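You operate a simulated robot arm through the tools that you are given. There is no shell and no other tool. Be economical: measure what you need, move in short steps, check, and stop when the job is done.

Carry out the task below with a simulated robot arm. There is one attempt and no reset: what you move stays moved.

Task
Test the clamped can: green tray if good, red tray if bad.
Fine: the trays beside the tester; it tests at a safe 12 V; switch off before the clamp opens, and leave it open; the dial is set, leave it.

It is judged by the outcome, as a careful person would: the job done as asked, and still so three seconds after it is handed in. It fails if anything else is knocked over, pushed out of place, dropped, spilled or broken.

Robot
A 7-joint arm with a two-finger parallel gripper, fixed in place. Base frame: the origin is at the foot of the arm, x ahead of it, y to its left, z up; the work surface is at about z = 722. Readings come in mm, degrees, newtons and seconds.
With the tool pointing down near the work surface it reaches from about 180 to 680 mm from the base axis. Its first joint turns from -66.0 to 66.0 degrees. Payload 2.4 kg.
The tool frame sits at the grasp point between the pads (the TCP): z along the fingers, y along the line on which they close. The tips reach 30 mm beyond it. Largest opening 94 mm; finger width 28, thickness 10; the body of the gripper, 50 by 96 mm, starts 55 mm behind the TCP.
Orientation is told as [roll, pitch, yaw] about the base's x, y, z axes, in that order, counted from this pose: with the fingers straight down and closing along the base's y, the tool's x points along the base's -x, its y along +y and its z along -z.

Tools
- The arm moves only by the tool drive_tool. Its argument "plan" is a list that holds one entry, the list of rows, each a list of 7 numbers: the finger opening in mm, from 0 to 94, then the shift along the tool's x, y, z in units of 400 mm (1.0 is 400 mm), then the turn, a rotation vector about the tool's x, y, z in units of 45 degrees (1.0 is 45 degrees). In form: [[[hand, dx, dy, dz, ax, ay, az], ...]]. A call has 1 to 10 rows; each row is the pose to reach, as a shift and turn from the pose commanded when the call began, along the tool's axes at that moment. A call with a number of a shift or a turn outside -1 to 1 is refused whole. Each row takes 0.2 s and may step no farther than 50 mm and 8.6 degrees from the row before; otherwise, or with a gripper value out of range, the whole call is refused. A pose out of reach is approached as far as the arm can. The call stops where the force on the tool passes 40 N (or 10 N more than at its start, if that is more) or the arm is blocked; 0.2 s more then pass. The fingers move at their own pace (about 153 mm/s each) and stop on an object; they squeeze with about 39 N. The grip force told is the motor's: it shows also when the fingers shut on nothing. Time passes only in rows, and 0.2 s behind the last, so rows that repeat a pose let the fingers close. It gives the time, the measured TCP pose, the force on the tool (base axes), the opening and the grip force at its end, in the units of the frame above (readings bear some noise), with the torque about the TCP (base axes, N m) and any sound that the robot's microphone picked up, and new pictures: "views" is both (left out), scene, wrist or none.
- Cameras (640 x 400 px; columns grow to the right, rows downward): "scene" is fixed at [36.6, 466, 1456.8]; the picture's right is [-0.85, -0.53, 0.00], its down [-0.24, 0.39, -0.89] and it looks along [0.47, -0.76, -0.46] (base axes); focal length 358 px, centre (320, 200). "wrist" rides on the gripper at [76, 14, -103] in the tool frame; the picture's right is [-0.18, 0.98, 0.00], its down [-0.75, -0.14, -0.64] and it looks along [-0.63, -0.12, 0.77] (tool axes); focal length 243 px, centre (320, 200). There is no depth. A picture from a camera that has moved, and an enlarged one, comes with that camera's place and axes in the base frame and with its lens. The place of the scene camera against the robot may be out by one fixed shift of up to 12 mm in any direction.
- enlarge(camera, box): a new picture of the part [left, top, right, bottom] of that camera's present view, enlarged. No time passes.
- close_job(): hands the job in; it is judged then, once.

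Go step by step. Nothing tells you positions but the pictures and the camera data: compare them with the known pose of the tool, close in by small moves and look again before you grip or let go. The budget is 120 turns and 200 pictures, counting those below and the enlarged ones. Unless the task says otherwise, let go and move clear before handing in, and close with one line.

The tools are called after ">>>" as a command line: name --argument value ..., lists and objects as JSON in quotes. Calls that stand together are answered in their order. drive_tool: Moves the arm, as the interface text tells. Its arguments: {"type":"object","properties":{"plan":{"type":"array","items":{"type":"array","items":{"type":"array","items":{"type":"number"}}}},"views":{"type":"string","enum":["both","scene","wrist","none"]}},"required":["plan"]} The other tools are called the same way: enlarge (camera, box) takes an enlarged picture of a part of a camera's view; close_job () hands the job in.

At the start:

```text
t: 0.0
position: [332.3, -50.0, 1235.6]
ee_rot: [0.0, -0.1, 0.0]
ft_force: [-0.3, 0.4, -0.3]
moment: [0.03, -0.02, 0.02]
grip_width: 93.9
finger_force: 0.0
```

scene: 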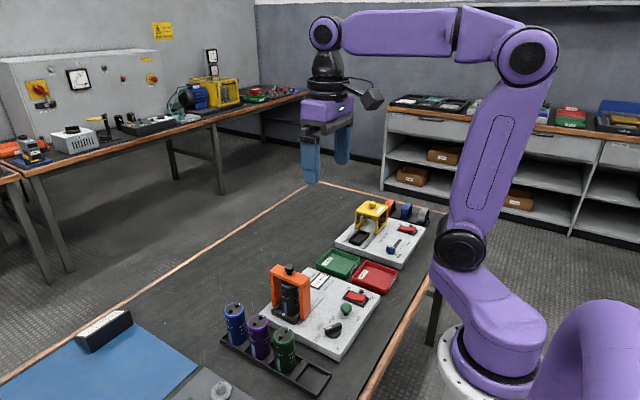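
wrist: 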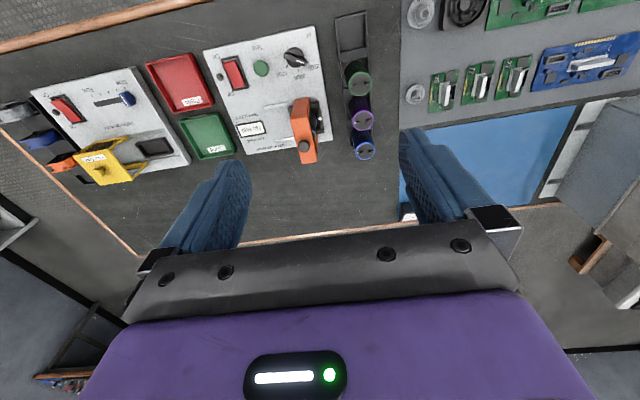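

I see a tester with an orange clamp holding a dark can, a red rocker switch, a green button and a dial, with the green and red trays beside it. I'll take a closer look first.

>>> enlarge --camera "scene" --box '[210, 240, 410, 365]'

>>> enlarge --camera "wrist" --box '[140, 10, 400, 172]'

```text
3.20 times, centred on (310, 302) of scene
camera zoom: at [36.6, 466.0, 1456.8], right [-0.85, -0.53, 0.0], down [-0.24, 0.39, -0.89], along [0.47, -0.76, -0.46], focal length 1147 px, centre (352, -128)
```

zoom: 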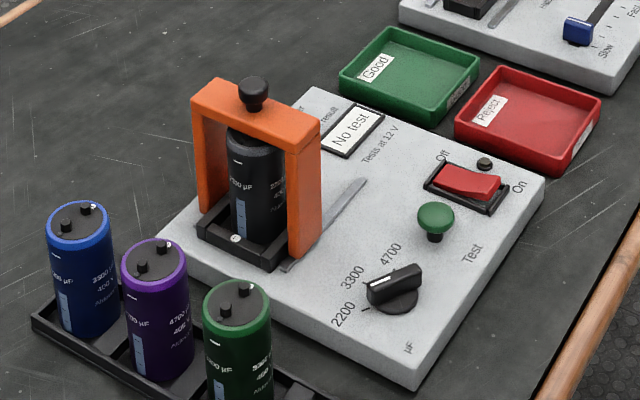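

```text
2.46 times, centred on (270, 91) of wrist
camera zoom: at [254.8, -35.9, 1336.8], right [0.18, 0.98, 0.0], down [0.75, -0.14, 0.64], along [0.63, -0.12, -0.77], focal length 597 px, centre (443, 468)
```

zoom: 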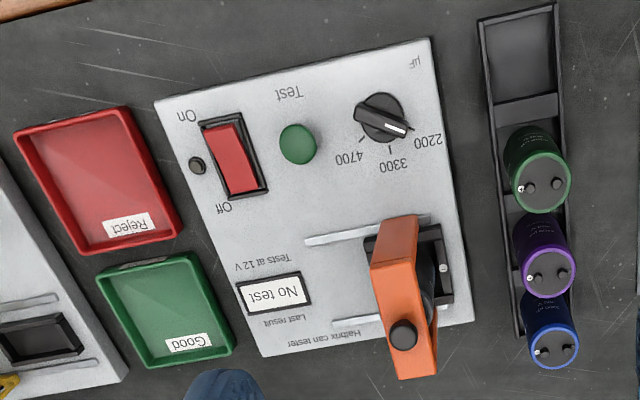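

>>> drive_tool --plan '[[[94, 0.014, -0.042, 0.098, 0, 0, 0], [94, 0.028, -0.084, 0.196, 0, 0, 0], [94, 0.042, -0.126, 0.294, 0, 0, 0], [94, 0.056, -0.168, 0.392, 0, 0, 0], [94, 0.07, -0.21, 0.49, 0, 0, 0], [94, 0.08, -0.25, 0.5875, 0, 0, 0], [94, 0.08, -0.25, 0.5875, 0, 0, 0]]]' --views "wrist"

```text
t: 1.6
position: [297.4, -151.2, 1000.3]
ee_rot: [0.0, 0.0, 0.0]
ft_force: [-0.4, -0.4, 0.3]
moment: [-0.01, 0.01, -0.04]
grip_width: 94.0
finger_force: 0.1
camera wrist: at [221.2, -136.4, 1101.4], right [0.18, 0.98, 0.0], down [0.75, -0.14, 0.64], along [0.63, -0.12, -0.77], focal length 243 px, centre (320, 200)
```

wrist: 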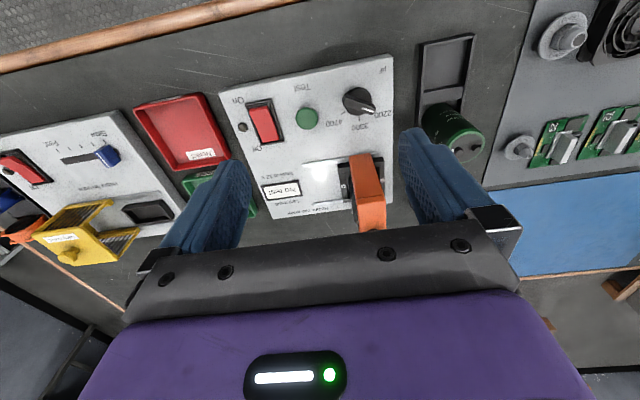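

>>> enlarge --camera "wrist" --box '[210, 50, 410, 175]'

>>> enlarge --camera "wrist" --box '[250, 140, 410, 240]'

>>> enlarge --camera "scene" --box '[255, 255, 385, 336]'

```text
3.20 times, centred on (310, 112) of wrist
camera zoom: at [221.2, -136.4, 1101.4], right [0.18, 0.98, 0.0], down [0.75, -0.14, 0.64], along [0.63, -0.12, -0.77], focal length 776 px, centre (352, 480)
```

zoom: 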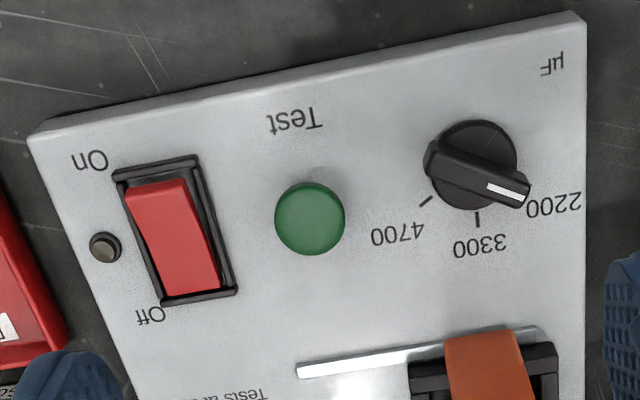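

```text
4.00 times, centred on (330, 190) of wrist
camera zoom: at [221.2, -136.4, 1101.4], right [0.18, 0.98, 0.0], down [0.75, -0.14, 0.64], along [0.63, -0.12, -0.77], focal length 970 px, centre (280, 240)
```

zoom: 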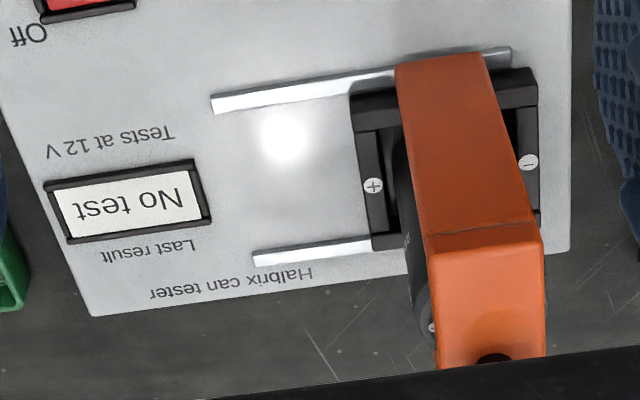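

```text
4.92 times, centred on (320, 296) of scene
camera zoom: at [36.6, 466.0, 1456.8], right [-0.85, -0.53, 0.0], down [-0.24, 0.39, -0.89], along [0.47, -0.76, -0.46], focal length 1764 px, centre (320, -270)
```

zoom: 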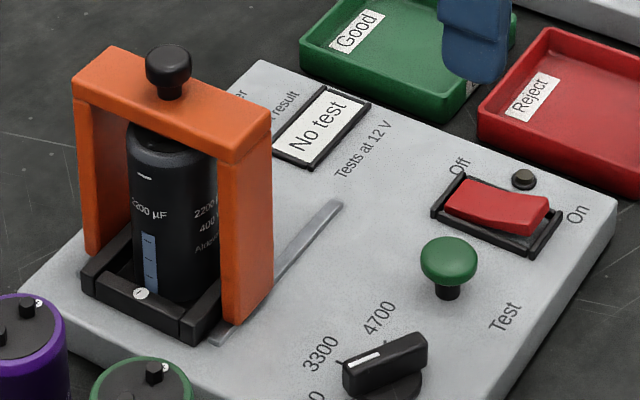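

The tester is off, because the rocker's On end is raised. The can is marked 2200 µF and the dial is on 2200. I'll close the fingers, turn the tool 90° and move over the On end of the switch.

>>> drive_tool --plan '[[[60, 0, -0.04, 0.03, 0, 0, 0.166], [30, -0.02, -0.08, 0.06, 0, 0, 0.333], [0, -0.03, -0.12, 0.09, 0, 0, 0.5], [0, -0.04, -0.16, 0.12, 0, 0, 0.666], [0, -0.06, -0.2, 0.15, 0, 0, 0.833], [0, -0.077, -0.232, 0.18, 0, 0, 1.0]]]' --views "none"

>>> drive_tool --plan '[[[0, 0, 0, 0.05, 0, 0, 0.166], [0, 0, 0, 0.1, 0, 0, 0.333], [0, 0, 0, 0.15, 0, 0, 0.5], [0, 0, 0, 0.2, 0, 0, 0.666], [0, 0, 0, 0.23, 0, 0, 0.833], [0, 0, 0, 0.25, 0, 0, 1.0], [0, 0, 0, 0.25, 0, 0, 1.0]]]'

```text
t: 3.0
position: [329.5, -243.7, 928.2]
ee_rot: [0.0, 0.1, -45.1]
ft_force: [0.3, -0.2, 0.5]
moment: [0.02, 0.02, -0.01]
grip_width: 0.0
finger_force: 33.2
```

```text
t: 4.6
position: [330.4, -243.3, 828.0]
ee_rot: [0.0, 0.0, -90.1]
ft_force: [0.1, 0.7, 0.3]
moment: [0.01, 0.02, -0.01]
grip_width: 0.1
finger_force: 33.4
camera wrist: at [344.0, -167.0, 929.6], right [0.98, -0.19, 0.0], down [-0.14, -0.75, 0.64], along [-0.12, -0.63, -0.77], focal length 243 px, centre (320, 200)
```

scene: 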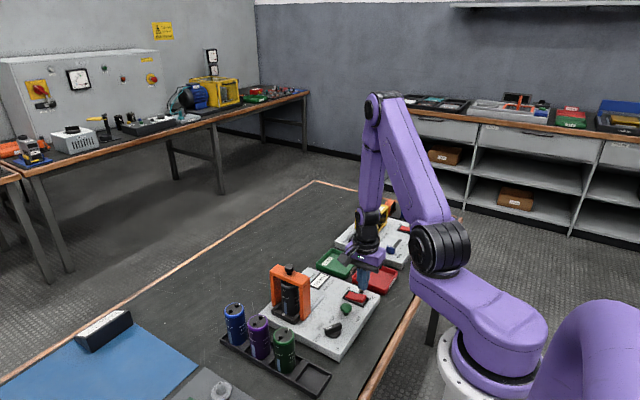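
wrist: 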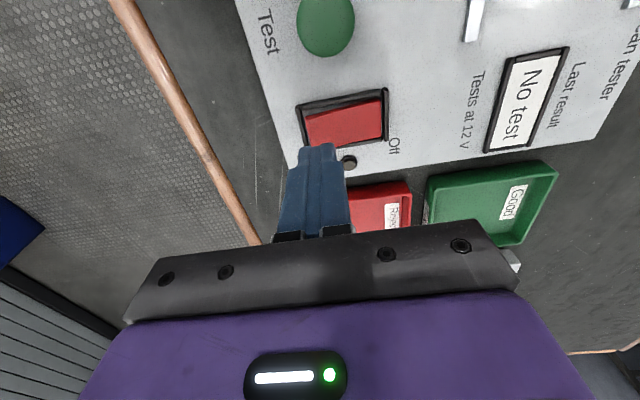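

>>> drive_tool --plan '[[[0, 0.0075, -0.002, 0.03, 0, 0, 0], [0, 0.0075, -0.002, 0.06, 0, 0, 0], [0, 0.0075, -0.002, 0.075, 0, 0, 0], [0, 0.0075, -0.002, 0.08, 0, 0, 0], [0, 0.0075, -0.002, 0.085, 0, 0, 0], [0, 0.0075, -0.002, 0.09, 0, 0, 0], [0, 0.0075, -0.002, 0.095, 0, 0, 0]]]' --views "wrist"

```text
t: 6.2
position: [328.4, -240.5, 790.3]
ee_rot: [0.0, 0.0, -90.2]
ft_force: [-9.6, -1.2, 28.8]
moment: [-0.05, -0.01, -0.04]
grip_width: 0.0
finger_force: 33.3
heard: click
camera wrist: at [342.8, -163.8, 892.6], right [0.98, -0.19, 0.0], down [-0.14, -0.75, 0.64], along [-0.12, -0.63, -0.77], focal length 243 px, centre (320, 200)
```

wrist: 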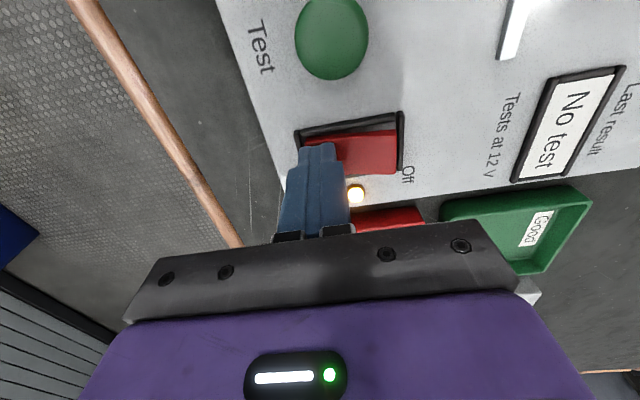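

The switch clicked and the lamp is lit. Next I'll press the Test button, at about (346, -179).

>>> drive_tool --plan '[[[0, 0, 0, -0.06, 0, 0, 0], [0, 0, 0, -0.1, 0, 0, 0], [0, 0.08, 0.02, -0.1, 0, 0, 0], [0, 0.153, 0.043, -0.1, 0, 0, 0], [0, 0.153, 0.043, -0.1, 0, 0, 0]]]' --views "both"

```text
t: 7.4
position: [345.8, -177.7, 829.5]
ee_rot: [0.0, 0.1, -90.1]
ft_force: [-0.1, 0.6, 0.0]
moment: [0.0, -0.02, -0.01]
grip_width: 0.0
finger_force: 33.5
camera wrist: at [360.1, -101.8, 931.4], right [0.98, -0.19, 0.0], down [-0.14, -0.75, 0.64], along [-0.12, -0.63, -0.77], focal length 243 px, centre (320, 200)
```

scene: 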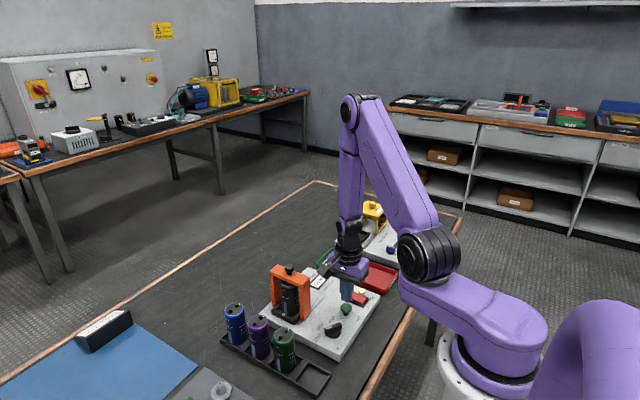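
wrist: 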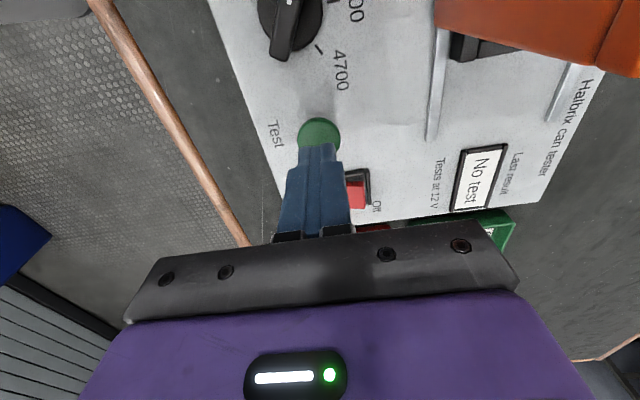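

>>> drive_tool --plan '[[[0, 0, 0, 0.04, 0, 0, 0], [0, 0, 0, 0.07, 0, 0, 0], [0, 0, 0, 0.08, 0, 0, 0], [0, 0, 0, 0.085, 0, 0, 0], [0, 0, 0, 0.09, 0, 0, 0], [0, 0, 0, 0.095, 0, 0, 0], [0, 0, 0, 0.1, 0, 0, 0]]]' --views "wrist"

```text
t: 8.9
position: [345.9, -177.2, 791.1]
ee_rot: [0.0, -0.1, -90.0]
ft_force: [-3.8, 2.8, 30.8]
moment: [0.12, 0.13, -0.02]
grip_width: 0.2
finger_force: 32.8
heard: click
stopped in row 7: the force on the tool passed its limit at 44 N (the readings are from after the stop); the commanded pose is now the measured one
camera wrist: at [360.1, -102.5, 894.6], right [0.98, -0.18, 0.0], down [-0.14, -0.75, 0.64], along [-0.12, -0.63, -0.77], focal length 243 px, centre (320, 200)
```

wrist: 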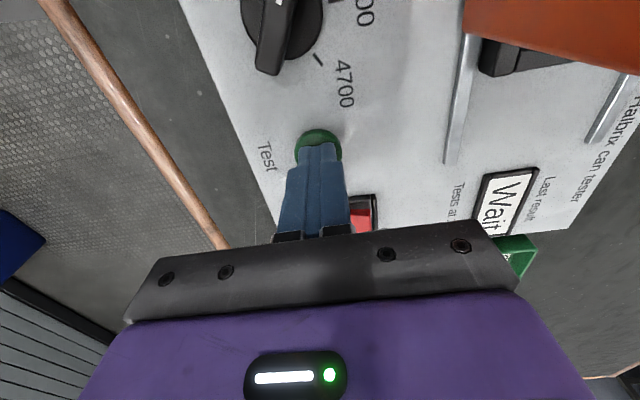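

The display says "Wait". I'll lift off and let the test run.

>>> drive_tool --plan '[[[0, 0, 0, -0.08, 0, 0, 0], [0, 0, 0, -0.1, 0, 0, 0], [0, 0, 0, -0.1, 0, 0, 0], [0, 0, 0, -0.1, 0, 0, 0], [0, 0, 0, -0.1, 0, 0, 0], [0, 0, 0, -0.1, 0, 0, 0], [0, 0, 0, -0.1, 0, 0, 0], [0, 0, 0, -0.1, 0, 0, 0]]]' --views "wrist"

```text
t: 10.7
position: [347.0, -179.2, 831.0]
ee_rot: [0.0, -0.1, -90.0]
ft_force: [0.2, 0.2, -0.4]
moment: [0.0, 0.03, 0.01]
grip_width: 0.0
finger_force: 32.9
camera wrist: at [360.5, -102.2, 933.9], right [0.98, -0.18, 0.0], down [-0.14, -0.75, 0.64], along [-0.12, -0.63, -0.77], focal length 243 px, centre (320, 200)
```

wrist: 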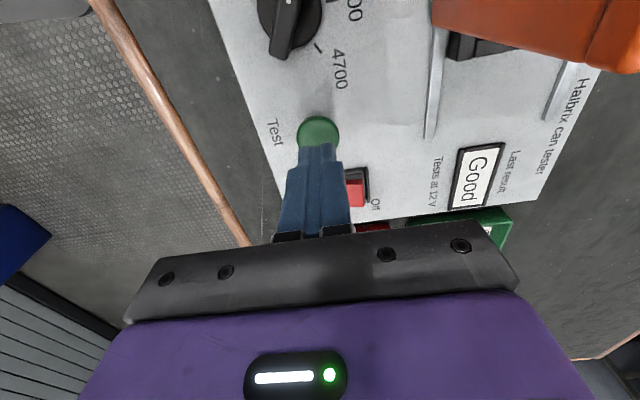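

The result is Good. I'll switch the tester off by pressing the Off end at about (367, -241).

>>> drive_tool --plan '[[[0, -0.08, 0.03, 0, 0, 0, 0], [0, -0.155, 0.05, 0, 0, 0, 0], [0, -0.155, 0.05, 0.04, 0, 0, 0], [0, -0.155, 0.05, 0.07, 0, 0, 0], [0, -0.155, 0.05, 0.08, 0, 0, 0], [0, -0.155, 0.05, 0.087, 0, 0, 0], [0, -0.155, 0.05, 0.093, 0, 0, 0], [0, -0.155, 0.05, 0.098, 0, 0, 0], [0, -0.155, 0.05, 0.103, 0, 0, 0]]]' --views "wrist"

```text
t: 12.7
position: [368.0, -240.8, 790.3]
ee_rot: [0.2, 0.0, -90.1]
ft_force: [4.2, 3.2, 8.7]
moment: [0.1, -0.03, -0.04]
grip_width: 0.0
finger_force: 33.3
heard: click
camera wrist: at [380.8, -164.7, 892.8], right [0.98, -0.18, 0.0], down [-0.14, -0.75, 0.64], along [-0.12, -0.63, -0.77], focal length 243 px, centre (320, 200)
```

wrist: 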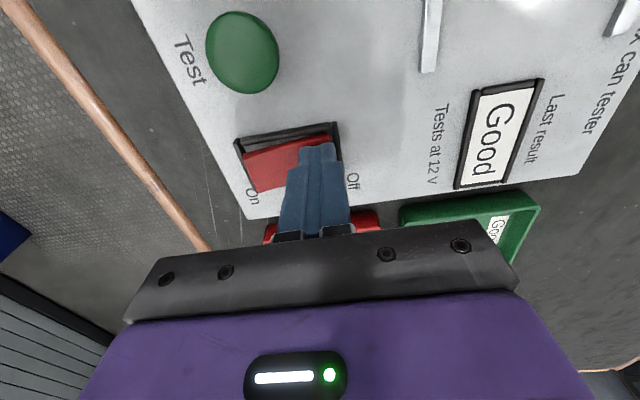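

>>> drive_tool --plan '[[[0, 0, 0, -0.1, 0, 0, 0], [0, 0, 0, -0.2, 0, 0, 0], [0, 0, 0, -0.3, 0, 0, 0], [0, 0, 0, -0.4, 0, 0, 0], [0, 0.08, 0.08, -0.43, 0, 0, 0], [40, 0.14, 0.16, -0.47, 0, 0, 0], [60, 0.2, 0.24, -0.47, 0, 0, 0], [60, 0.225, 0.305, -0.47, 0, 0, 0], [60, 0.225, 0.305, -0.47, 0, 0, 0]]]'

```text
t: 14.7
position: [489.6, -151.0, 978.9]
ee_rot: [-0.1, 0.0, -90.0]
ft_force: [-0.1, 0.8, -1.1]
moment: [0.02, 0.01, 0.02]
grip_width: 60.1
finger_force: 0.1
camera wrist: at [502.7, -74.1, 1080.6], right [0.98, -0.18, 0.0], down [-0.14, -0.75, 0.64], along [-0.12, -0.63, -0.77], focal length 243 px, centre (320, 200)
```

scene: 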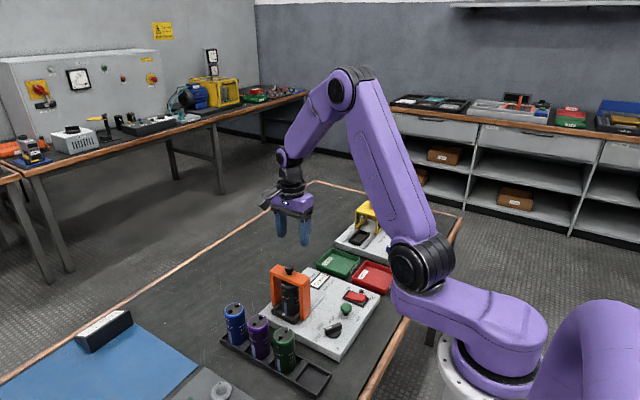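
wrist: 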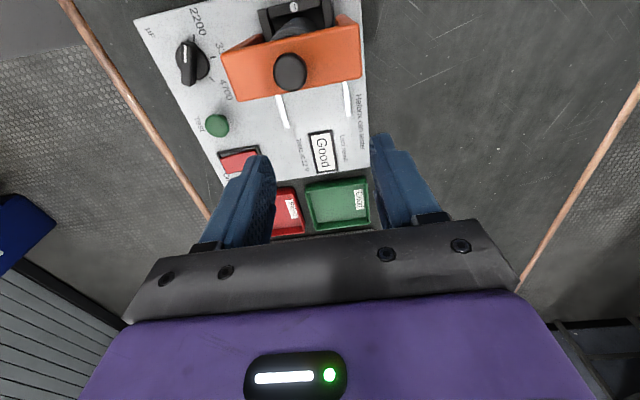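

>>> enlarge --camera "wrist" --box '[130, 0, 386, 160]'

>>> enlarge --camera "scene" --box '[240, 240, 368, 320]'

```text
2.50 times, centred on (258, 80) of wrist
camera zoom: at [502.7, -74.1, 1080.6], right [0.98, -0.18, 0.0], down [-0.14, -0.75, 0.64], along [-0.12, -0.63, -0.77], focal length 606 px, centre (475, 500)
```

zoom: 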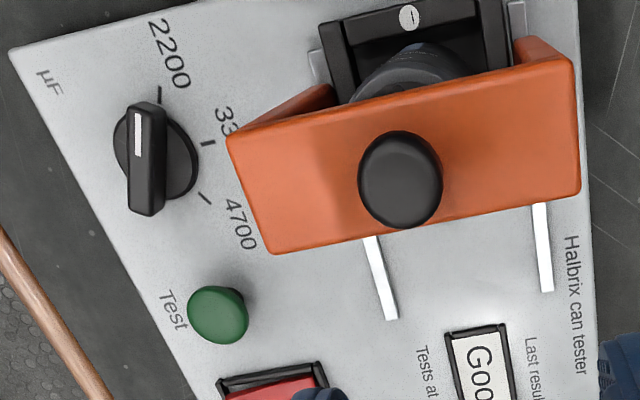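

```text
5.00 times, centred on (304, 280) of scene
camera zoom: at [36.6, 466.0, 1456.8], right [-0.85, -0.53, 0.0], down [-0.24, 0.39, -0.89], along [0.47, -0.76, -0.46], focal length 1792 px, centre (400, -200)
```

zoom: 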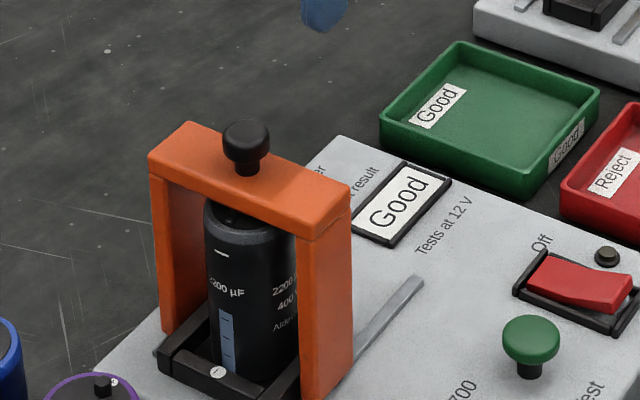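

>>> drive_tool --plan '[[[60, 0.05, -0.018, 0.02, 0, 0, 0], [60, 0.1025, -0.0365, 0.08, 0, 0, 0], [60, 0.1025, -0.0365, 0.1225, 0, 0, 0], [60, 0.1025, -0.0365, 0.1225, 0, 0, 0]]]'

```text
t: 15.7
position: [472.9, -109.5, 928.5]
ee_rot: [0.0, 0.0, -90.0]
ft_force: [-0.3, 0.4, 0.0]
moment: [0.0, 0.01, 0.02]
grip_width: 60.0
finger_force: 0.0
camera wrist: at [487.8, -33.2, 1031.4], right [0.98, -0.18, 0.0], down [-0.14, -0.75, 0.64], along [-0.12, -0.63, -0.77], focal length 243 px, centre (320, 200)
```

scene: 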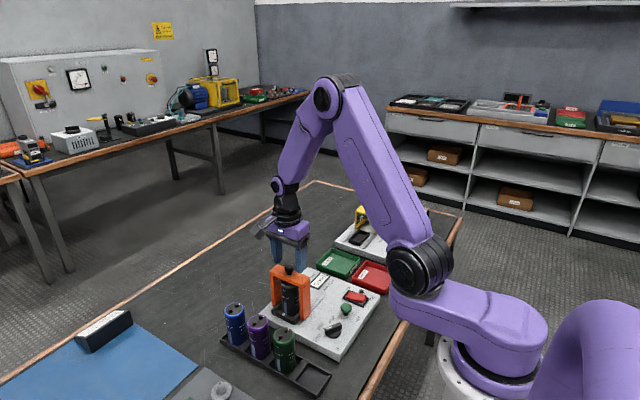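
wrist: 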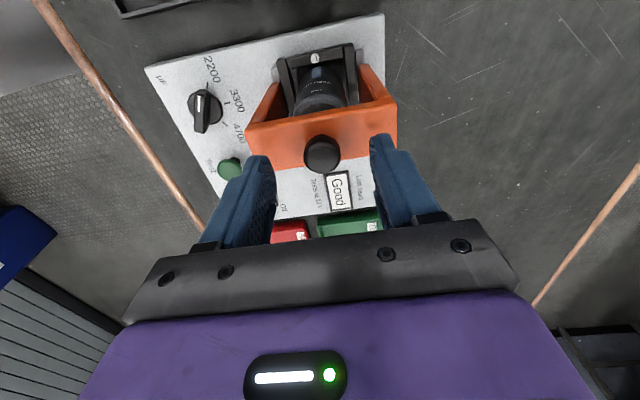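

>>> drive_tool --plan '[[[60, -0.002, 0.003, 0.04, 0, 0, 0], [60, -0.002, 0.003, 0.06, 0, 0, 0], [60, -0.002, 0.003, 0.068, 0, 0, 0], [60, -0.002, 0.003, 0.068, 0, 0, 0]]]'

>>> enlarge --camera "scene" --box '[240, 220, 368, 300]'

```text
t: 16.5
position: [475.9, -109.9, 906.6]
ee_rot: [0.2, -0.1, -90.0]
ft_force: [-4.7, -0.2, 8.6]
moment: [0.13, 0.43, 0.01]
grip_width: 62.2
finger_force: 2.1
stopped in row 3: the force on the tool passed its limit at 49 N (the readings are from after the stop); the commanded pose is now the measured one
camera wrist: at [489.8, -34.2, 1008.8], right [0.98, -0.18, 0.0], down [-0.14, -0.75, 0.64], along [-0.12, -0.63, -0.77], focal length 243 px, centre (320, 200)
```

scene: 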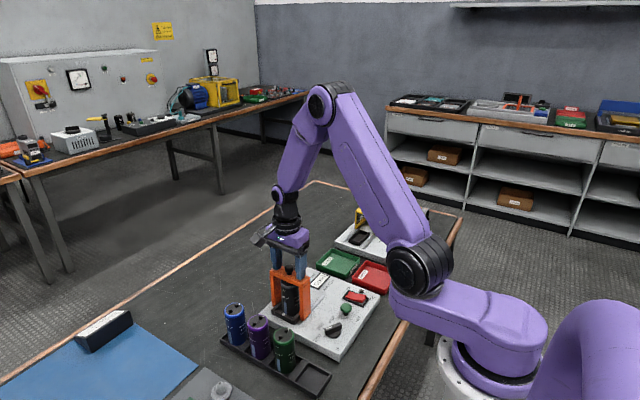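
wrist: 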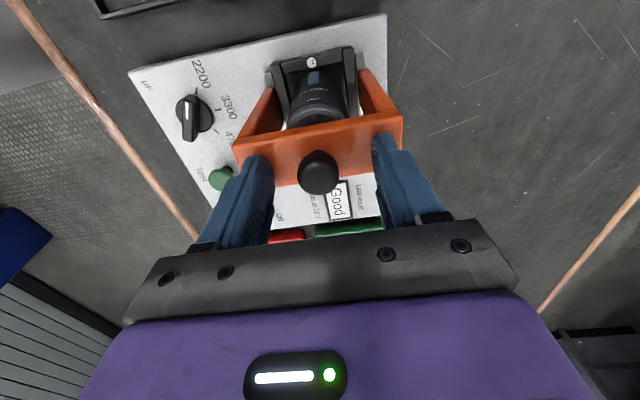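

```text
5.00 times, centred on (304, 260) of scene
camera zoom: at [36.4, 466.0, 1456.8], right [-0.85, -0.53, 0.0], down [-0.24, 0.39, -0.89], along [0.47, -0.76, -0.46], focal length 1792 px, centre (400, -100)
```

zoom: 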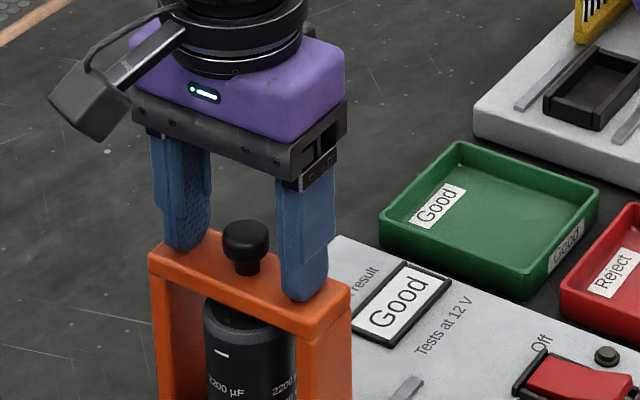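

The tips touched the beam, so its top is at about z 876. I'll lift 4 mm and close on the knob.

>>> drive_tool --plan '[[[60, 0.005, -0.002, -0.01, 0, 0, 0], [20, 0.005, -0.002, -0.01, 0, 0, 0], [15, 0.005, -0.002, -0.01, 0, 0, 0], [15, 0.005, -0.002, -0.01, 0, 0, 0]]]' --views "wrist"

>>> enlarge --camera "scene" --box '[240, 220, 368, 300]'

```text
t: 17.5
position: [474.3, -107.8, 909.9]
ee_rot: [0.2, -0.1, -90.1]
ft_force: [-5.6, 0.6, 0.3]
moment: [-0.13, 0.15, 0.05]
grip_width: 23.7
finger_force: 45.3
camera wrist: at [488.9, -32.3, 1012.2], right [0.98, -0.18, 0.0], down [-0.14, -0.75, 0.64], along [-0.12, -0.63, -0.77], focal length 243 px, centre (320, 200)
```

wrist: 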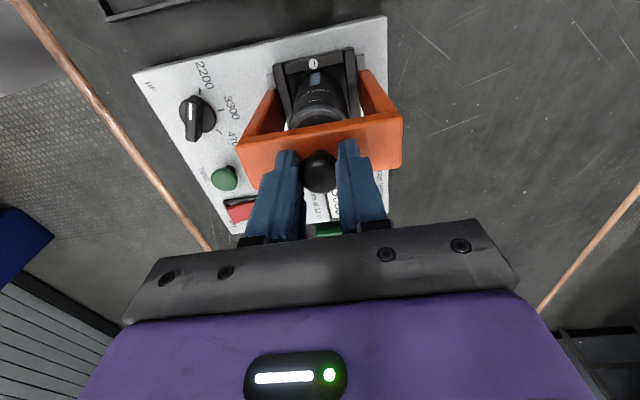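

```text
5.00 times, centred on (304, 260) of scene
camera zoom: at [36.4, 466.0, 1456.8], right [-0.85, -0.53, 0.0], down [-0.24, 0.39, -0.89], along [0.47, -0.76, -0.46], focal length 1792 px, centre (400, -100)
```

zoom: 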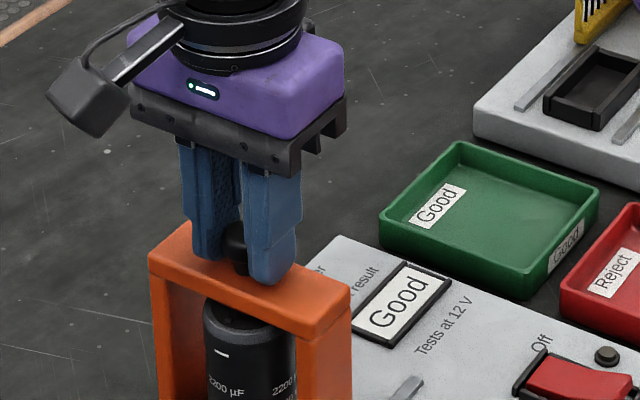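

>>> drive_tool --plan '[[[15, -0.012, 0, 0, 0, 0, 0], [15, -0.025, 0, 0, 0, 0, 0], [15, -0.0375, 0, 0, 0, 0, 0], [15, -0.05, 0, 0, 0, 0, 0], [15, -0.05, 0, 0, 0, 0, 0]]]'

```text
t: 18.7
position: [475.0, -128.6, 909.3]
ee_rot: [0.2, -0.1, -89.9]
ft_force: [-7.6, 1.1, -7.9]
moment: [0.38, 0.19, 0.12]
grip_width: 23.9
finger_force: 45.1
camera wrist: at [488.9, -52.4, 1012.2], right [0.98, -0.18, 0.0], down [-0.14, -0.75, 0.64], along [-0.12, -0.63, -0.77], focal length 243 px, centre (320, 200)
```

scene: 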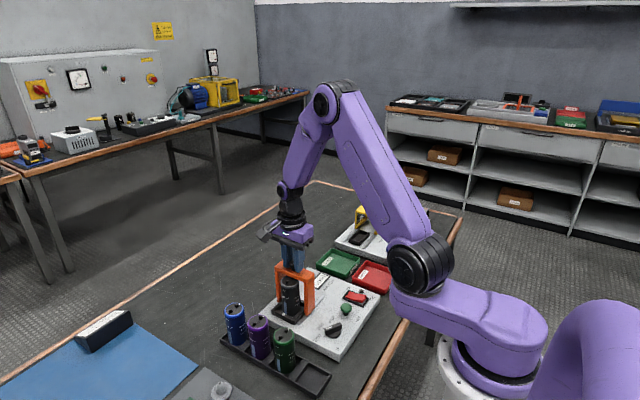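
wrist: 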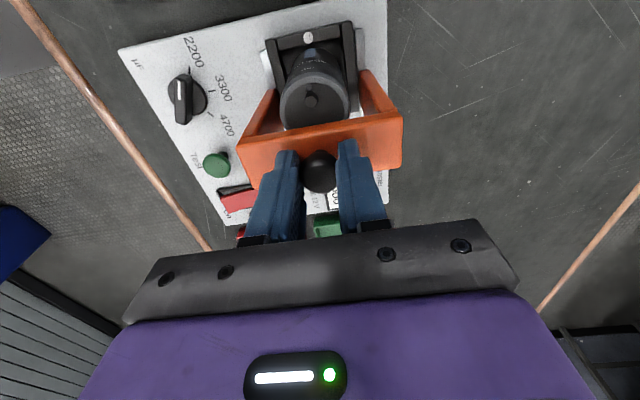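

The bridge slides freely and the can stays put. I'll keep sliding it towards the end stop.

>>> drive_tool --plan '[[[15, -0.02, 0, 0, 0, 0, 0], [15, -0.04, 0, 0, 0, 0, 0], [15, -0.06, 0, 0, 0, 0, 0], [15, -0.08, 0, 0, 0, 0, 0], [15, -0.1, 0, 0, 0, 0, 0], [15, -0.12, 0, 0, 0, 0, 0], [15, -0.14, 0, 0, 0, 0, 0], [15, -0.155, 0, 0, 0, 0, 0], [15, -0.17, 0, 0, 0, 0, 0]]]'

```text
t: 20.4
position: [475.3, -176.2, 909.9]
ee_rot: [-0.5, 0.5, -89.6]
ft_force: [-2.3, 4.1, 6.5]
moment: [0.03, -0.04, 0.08]
grip_width: 23.4
finger_force: 45.0
stopped in row 8: the force on the tool passed its limit at 48 N (the readings are from after the stop); the commanded pose is now the measured one
camera wrist: at [489.4, -100.9, 1012.7], right [0.98, -0.17, -0.01], down [-0.13, -0.76, 0.64], along [-0.12, -0.63, -0.77], focal length 243 px, centre (320, 200)
```

scene: 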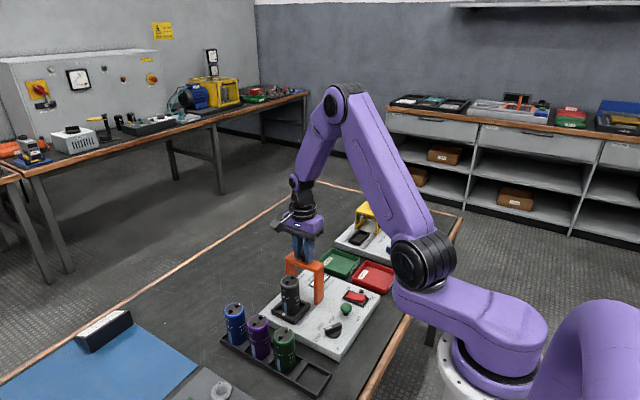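
wrist: 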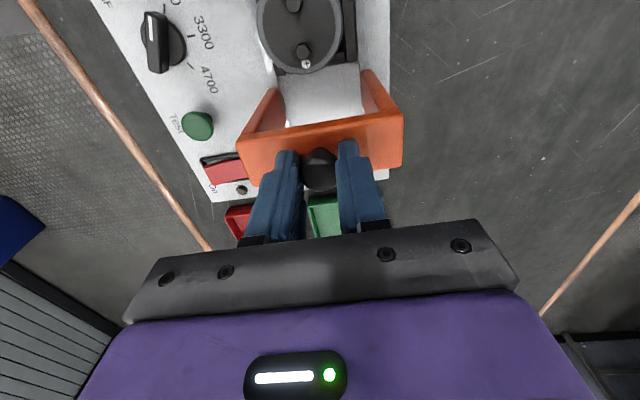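

The bridge is at its stop. I'll release the knob, go up and look at the can.

>>> drive_tool --plan '[[[40, 0, 0, 0, 0, 0, 0], [60, 0, 0, 0, 0, 0, 0], [60, 0, 0, -0.05, 0, 0, 0], [70, 0, 0, -0.15, 0, 0, 0], [84, 0.05, 0, -0.2, 0, 0, 0], [84, 0.08, 0, -0.2, 0, 0, 0], [84, 0.08, 0, -0.2, 0, 0, 0]]]'

>>> enlarge --camera "scene" --box '[240, 240, 368, 320]'

>>> enlarge --camera "wrist" --box '[180, 0, 436, 160]'

```text
t: 22.0
position: [474.8, -146.0, 990.3]
ee_rot: [-0.3, 0.5, -89.5]
ft_force: [-0.3, 0.3, 0.8]
moment: [-0.01, -0.01, 0.02]
grip_width: 83.9
finger_force: 0.0
camera wrist: at [490.0, -70.5, 1092.2], right [0.98, -0.18, -0.01], down [-0.13, -0.76, 0.64], along [-0.12, -0.63, -0.77], focal length 243 px, centre (320, 200)
```

scene: 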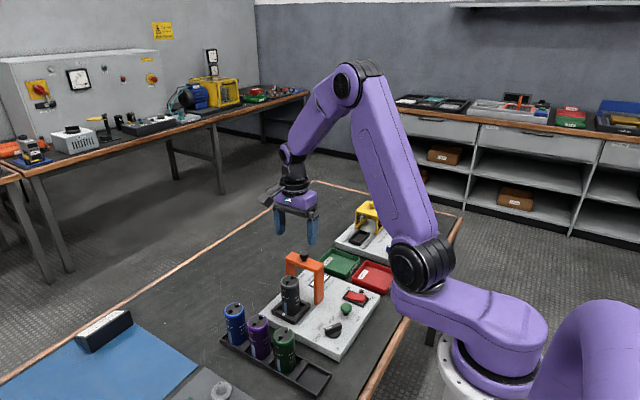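
wrist: 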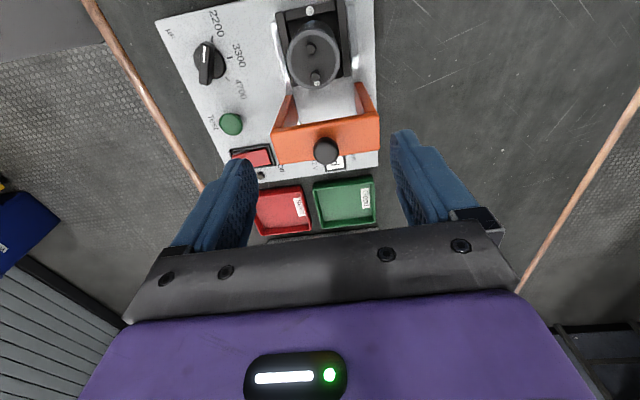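

```text
5.00 times, centred on (304, 280) of scene
camera zoom: at [36.6, 466.0, 1456.8], right [-0.85, -0.53, 0.0], down [-0.24, 0.39, -0.89], along [0.47, -0.76, -0.46], focal length 1792 px, centre (400, -200)
```

zoom: 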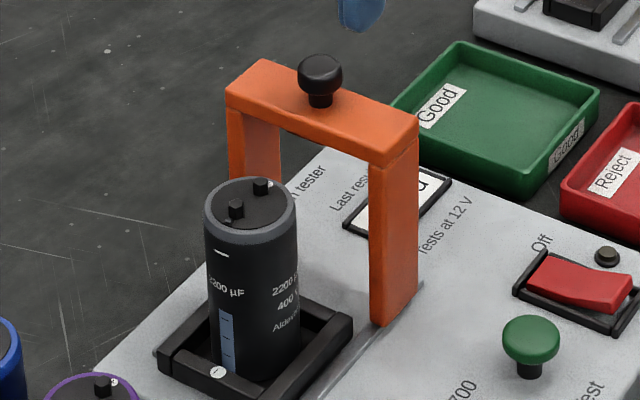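

```text
2.50 times, centred on (308, 80) of wrist
camera zoom: at [490.0, -70.5, 1092.2], right [0.98, -0.18, -0.01], down [-0.13, -0.76, 0.64], along [-0.12, -0.63, -0.77], focal length 606 px, centre (350, 500)
```

zoom: 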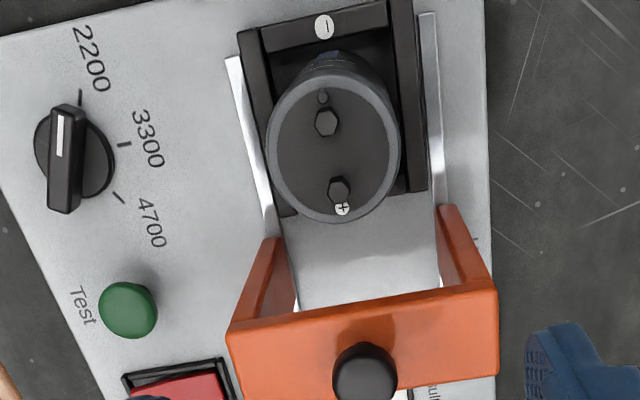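

>>> drive_tool --plan '[[[84, 0.05, 0, 0.0, 0, 0, 0], [84, 0.09, 0, 0.04, 0, 0, 0], [84, 0.09, 0, 0.125, 0, 0, 0], [84, 0.09, 0, 0.125, 0, 0, 0]]]' --views "both"

>>> enlarge --camera "wrist" --box '[180, 40, 436, 200]'

```text
t: 23.0
position: [474.9, -109.6, 940.4]
ee_rot: [-0.3, 0.5, -89.5]
ft_force: [-0.4, -0.1, 0.4]
moment: [0.0, 0.0, -0.02]
grip_width: 83.7
finger_force: 0.1
camera wrist: at [488.5, -34.2, 1042.6], right [0.98, -0.18, -0.01], down [-0.13, -0.76, 0.64], along [-0.12, -0.63, -0.77], focal length 243 px, centre (320, 200)
```

scene: 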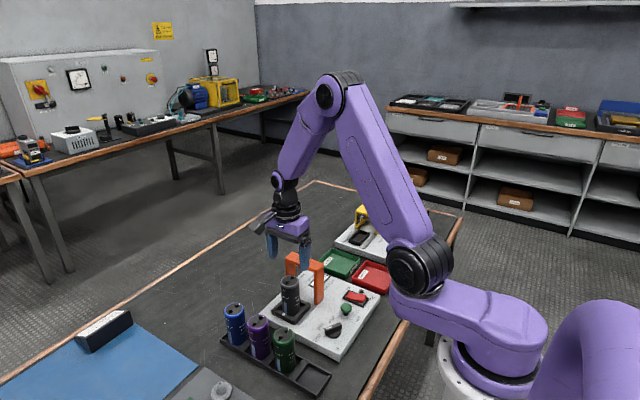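
wrist: 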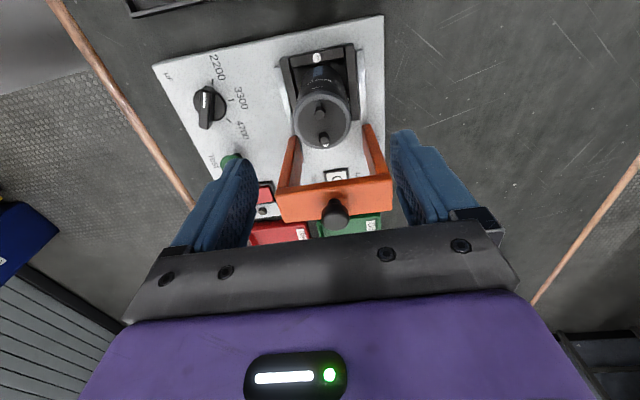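

```text
2.50 times, centred on (308, 120) of wrist
camera zoom: at [488.5, -34.2, 1042.6], right [0.98, -0.18, -0.01], down [-0.13, -0.76, 0.64], along [-0.12, -0.63, -0.77], focal length 606 px, centre (350, 400)
```

zoom: 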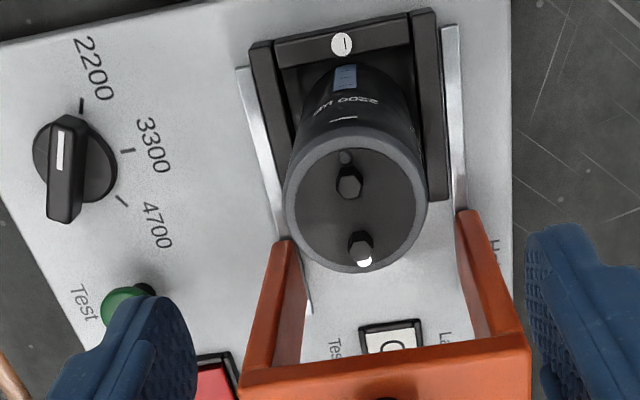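

The can is at (475, -110) with its top at about z 848. I'll go straight down around it.

>>> drive_tool --plan '[[[84, -0.002, 0, 0.08, 0, 0, 0], [84, -0.002, 0, 0.16, 0, 0, 0], [84, -0.002, 0, 0.24, 0, 0, 0], [84, -0.002, 0, 0.3, 0, 0, 0], [84, -0.002, 0, 0.3, 0, 0, 0]]]'

>>> enlarge --camera "scene" --box '[240, 240, 368, 320]'

```text
t: 24.2
position: [475.4, -108.2, 819.0]
ee_rot: [-0.4, 0.5, -89.4]
ft_force: [0.2, -0.1, -0.8]
moment: [0.02, 0.0, -0.02]
grip_width: 84.1
finger_force: 0.0
camera wrist: at [488.5, -33.9, 922.3], right [0.98, -0.18, -0.01], down [-0.13, -0.76, 0.64], along [-0.12, -0.63, -0.77], focal length 243 px, centre (320, 200)
```

scene: 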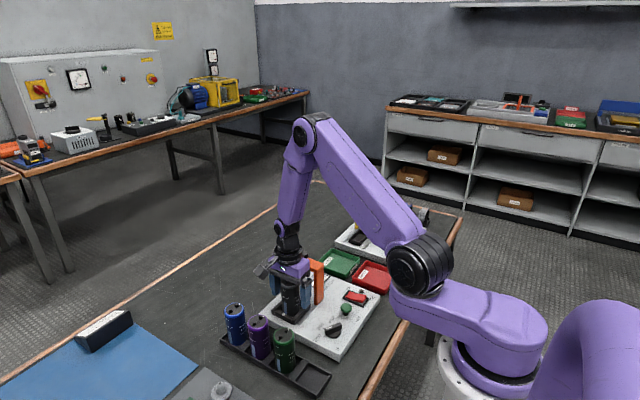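
wrist: 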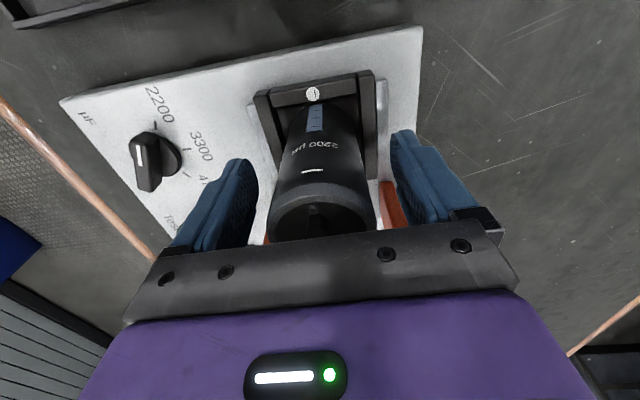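

```text
5.00 times, centred on (304, 280) of scene
camera zoom: at [36.6, 466.0, 1456.8], right [-0.85, -0.53, 0.0], down [-0.24, 0.39, -0.89], along [0.47, -0.76, -0.46], focal length 1792 px, centre (400, -200)
```

zoom: 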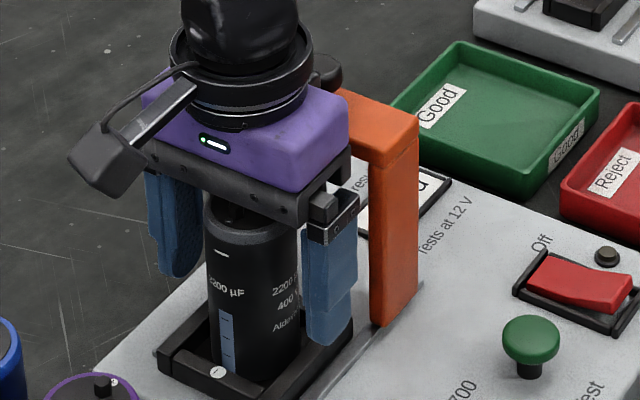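

>>> drive_tool --plan '[[[60, -0.004, 0, 0, 0, 0, 0], [35, -0.004, 0, 0, 0, 0, 0], [35, -0.004, 0, 0, 0, 0, 0], [35, -0.004, 0, 0, 0, 0, 0], [35, -0.004, 0, -0.03, 0, 0, 0], [35, -0.004, 0, -0.06, 0, 0, 0]]]'

>>> enlarge --camera "scene" --box '[240, 240, 368, 320]'

```text
t: 25.6
position: [473.8, -111.0, 844.4]
ee_rot: [-0.5, 0.6, -89.5]
ft_force: [0.2, -0.1, -2.6]
moment: [0.0, -0.02, 0.0]
grip_width: 47.3
finger_force: 38.7
camera wrist: at [488.5, -35.8, 946.8], right [0.98, -0.18, -0.01], down [-0.13, -0.76, 0.64], along [-0.12, -0.63, -0.77], focal length 243 px, centre (320, 200)
```

scene: 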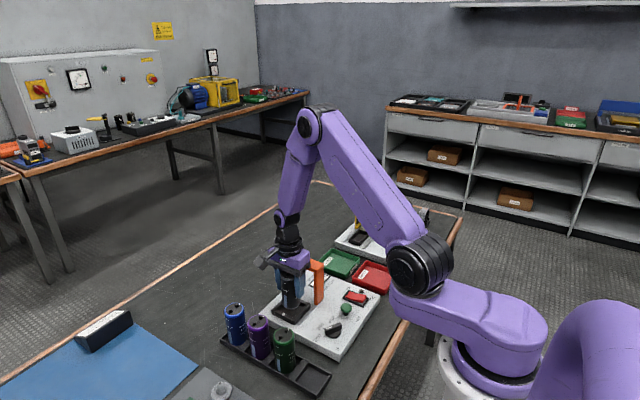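
wrist: 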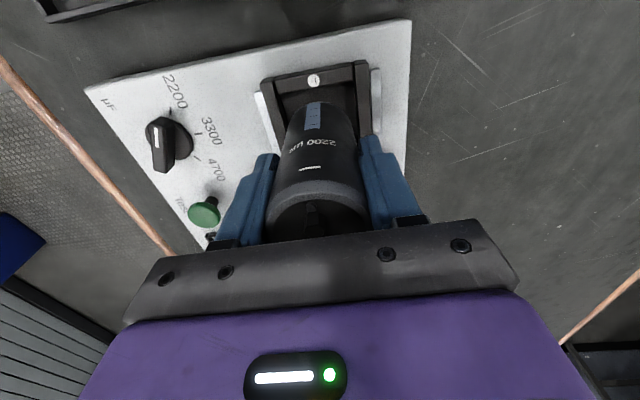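

```text
5.00 times, centred on (304, 280) of scene
camera zoom: at [36.6, 466.0, 1456.8], right [-0.85, -0.53, 0.0], down [-0.24, 0.39, -0.89], along [0.47, -0.76, -0.46], focal length 1792 px, centre (400, -200)
```

zoom: 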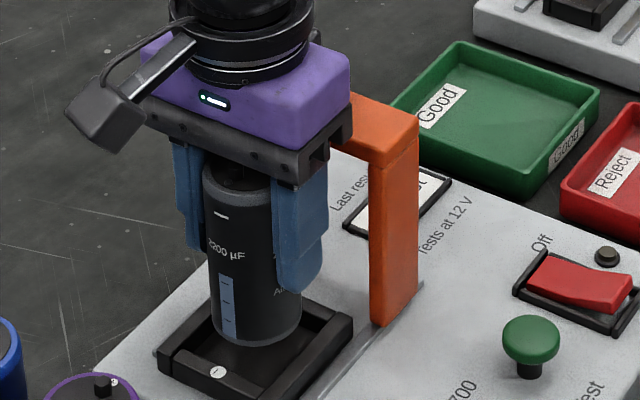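

The can is held and clear of the nest. I'll lift it over the bridge and carry it towards the green tray.

>>> drive_tool --plan '[[[35, 0, 0, -0.1, 0, 0, 0], [35, 0, 0, -0.2, 0, 0, 0], [35, 0, 0, -0.3, 0, 0, 0], [35, 0, 0, -0.4, 0, 0, 0], [35, -0.1, 0, -0.42, 0, 0, 0], [35, -0.2, 0, -0.42, 0, 0, 0], [35, -0.3, 0, -0.42, 0, 0, 0], [35, -0.4, 0, -0.42, 0, 0, 0], [35, -0.4, 0, -0.42, 0, 0, 0]]]'

```text
t: 27.6
position: [477.0, -273.7, 1011.1]
ee_rot: [-0.4, 0.6, -89.5]
ft_force: [0.2, -0.3, -1.8]
moment: [-0.01, -0.01, 0.01]
grip_width: 46.9
finger_force: 38.8
camera wrist: at [491.4, -197.5, 1113.5], right [0.98, -0.18, -0.01], down [-0.13, -0.76, 0.64], along [-0.12, -0.63, -0.77], focal length 243 px, centre (320, 200)
```

scene: 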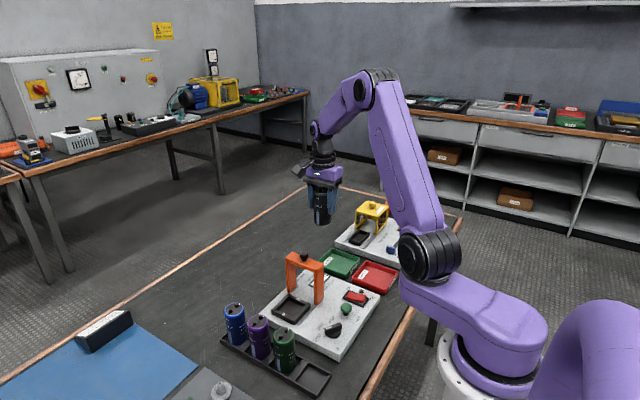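
wrist: 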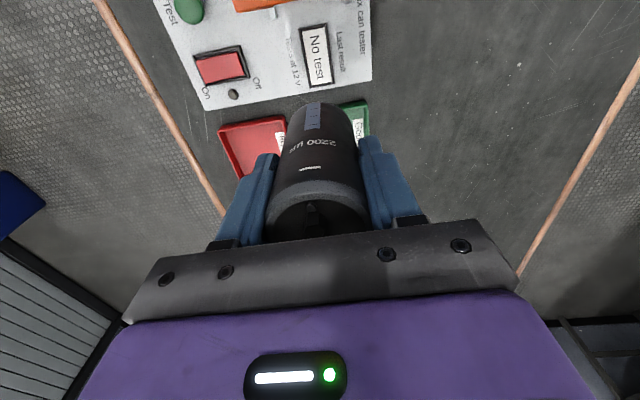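

>>> drive_tool --plan '[[[35, -0.1, 0, 0, 0, 0, 0], [35, -0.2, 0, 0.02, 0, 0, 0], [35, -0.233, 0, 0.1, 0, 0, 0], [35, -0.233, 0, 0.16, 0, 0, 0], [35, -0.233, 0, 0.16, 0, 0, 0]]]'

>>> enlarge --camera "wrist" --box '[200, 0, 456, 160]'

>>> enlarge --camera "scene" --box '[280, 180, 440, 280]'

```text
t: 28.8
position: [477.0, -364.5, 946.1]
ee_rot: [-0.4, 0.5, -89.5]
ft_force: [0.5, 0.2, -1.9]
moment: [-0.01, -0.02, -0.02]
grip_width: 47.1
finger_force: 38.8
camera wrist: at [492.5, -289.5, 1048.7], right [0.98, -0.18, -0.01], down [-0.13, -0.76, 0.64], along [-0.12, -0.63, -0.77], focal length 243 px, centre (320, 200)
```

scene: 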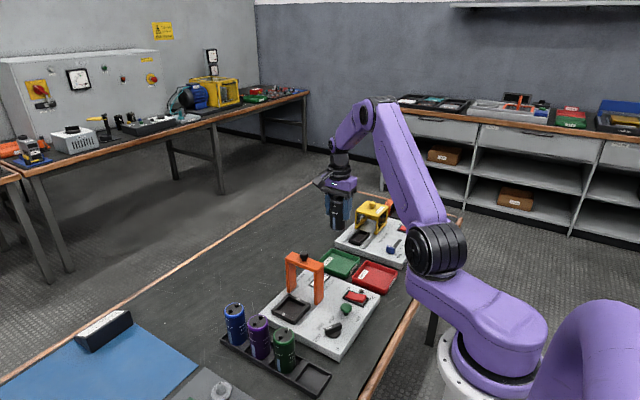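
wrist: 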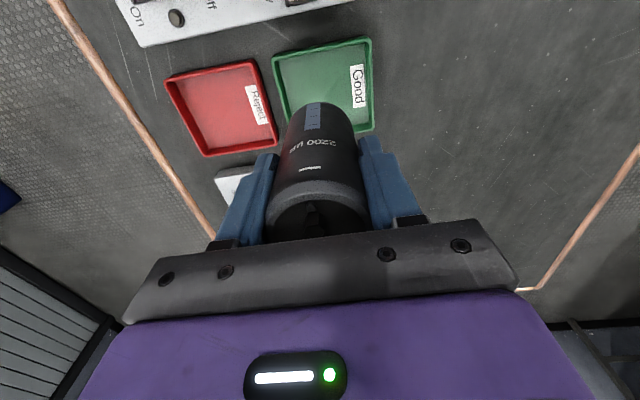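

```text
2.50 times, centred on (328, 80) of wrist
camera zoom: at [492.5, -289.5, 1048.7], right [0.98, -0.18, -0.01], down [-0.13, -0.76, 0.64], along [-0.12, -0.63, -0.77], focal length 606 px, centre (300, 500)
```

zoom: 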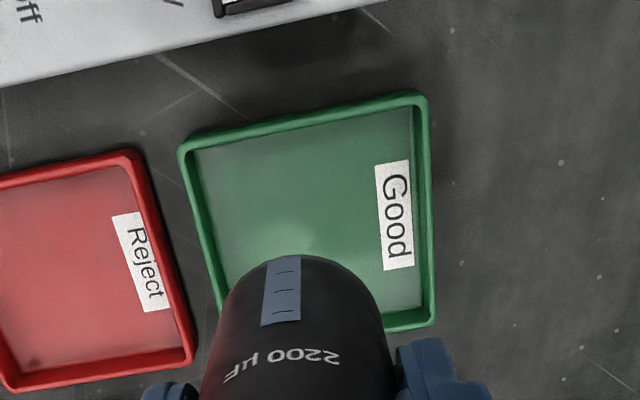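

```text
4.00 times, centred on (360, 230) of scene
camera zoom: at [36.6, 465.9, 1456.8], right [-0.85, -0.53, 0.0], down [-0.24, 0.39, -0.89], along [0.47, -0.76, -0.46], focal length 1433 px, centre (160, 80)
```

zoom: 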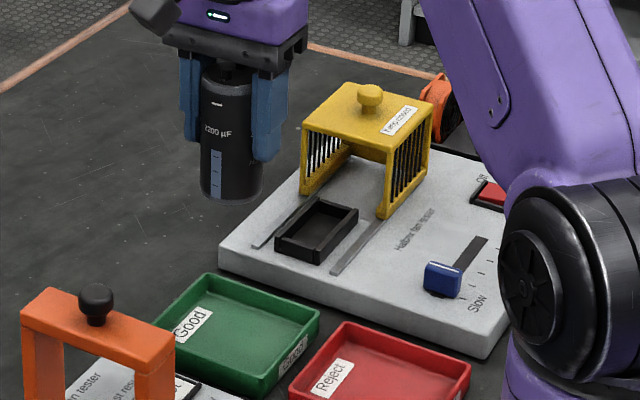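

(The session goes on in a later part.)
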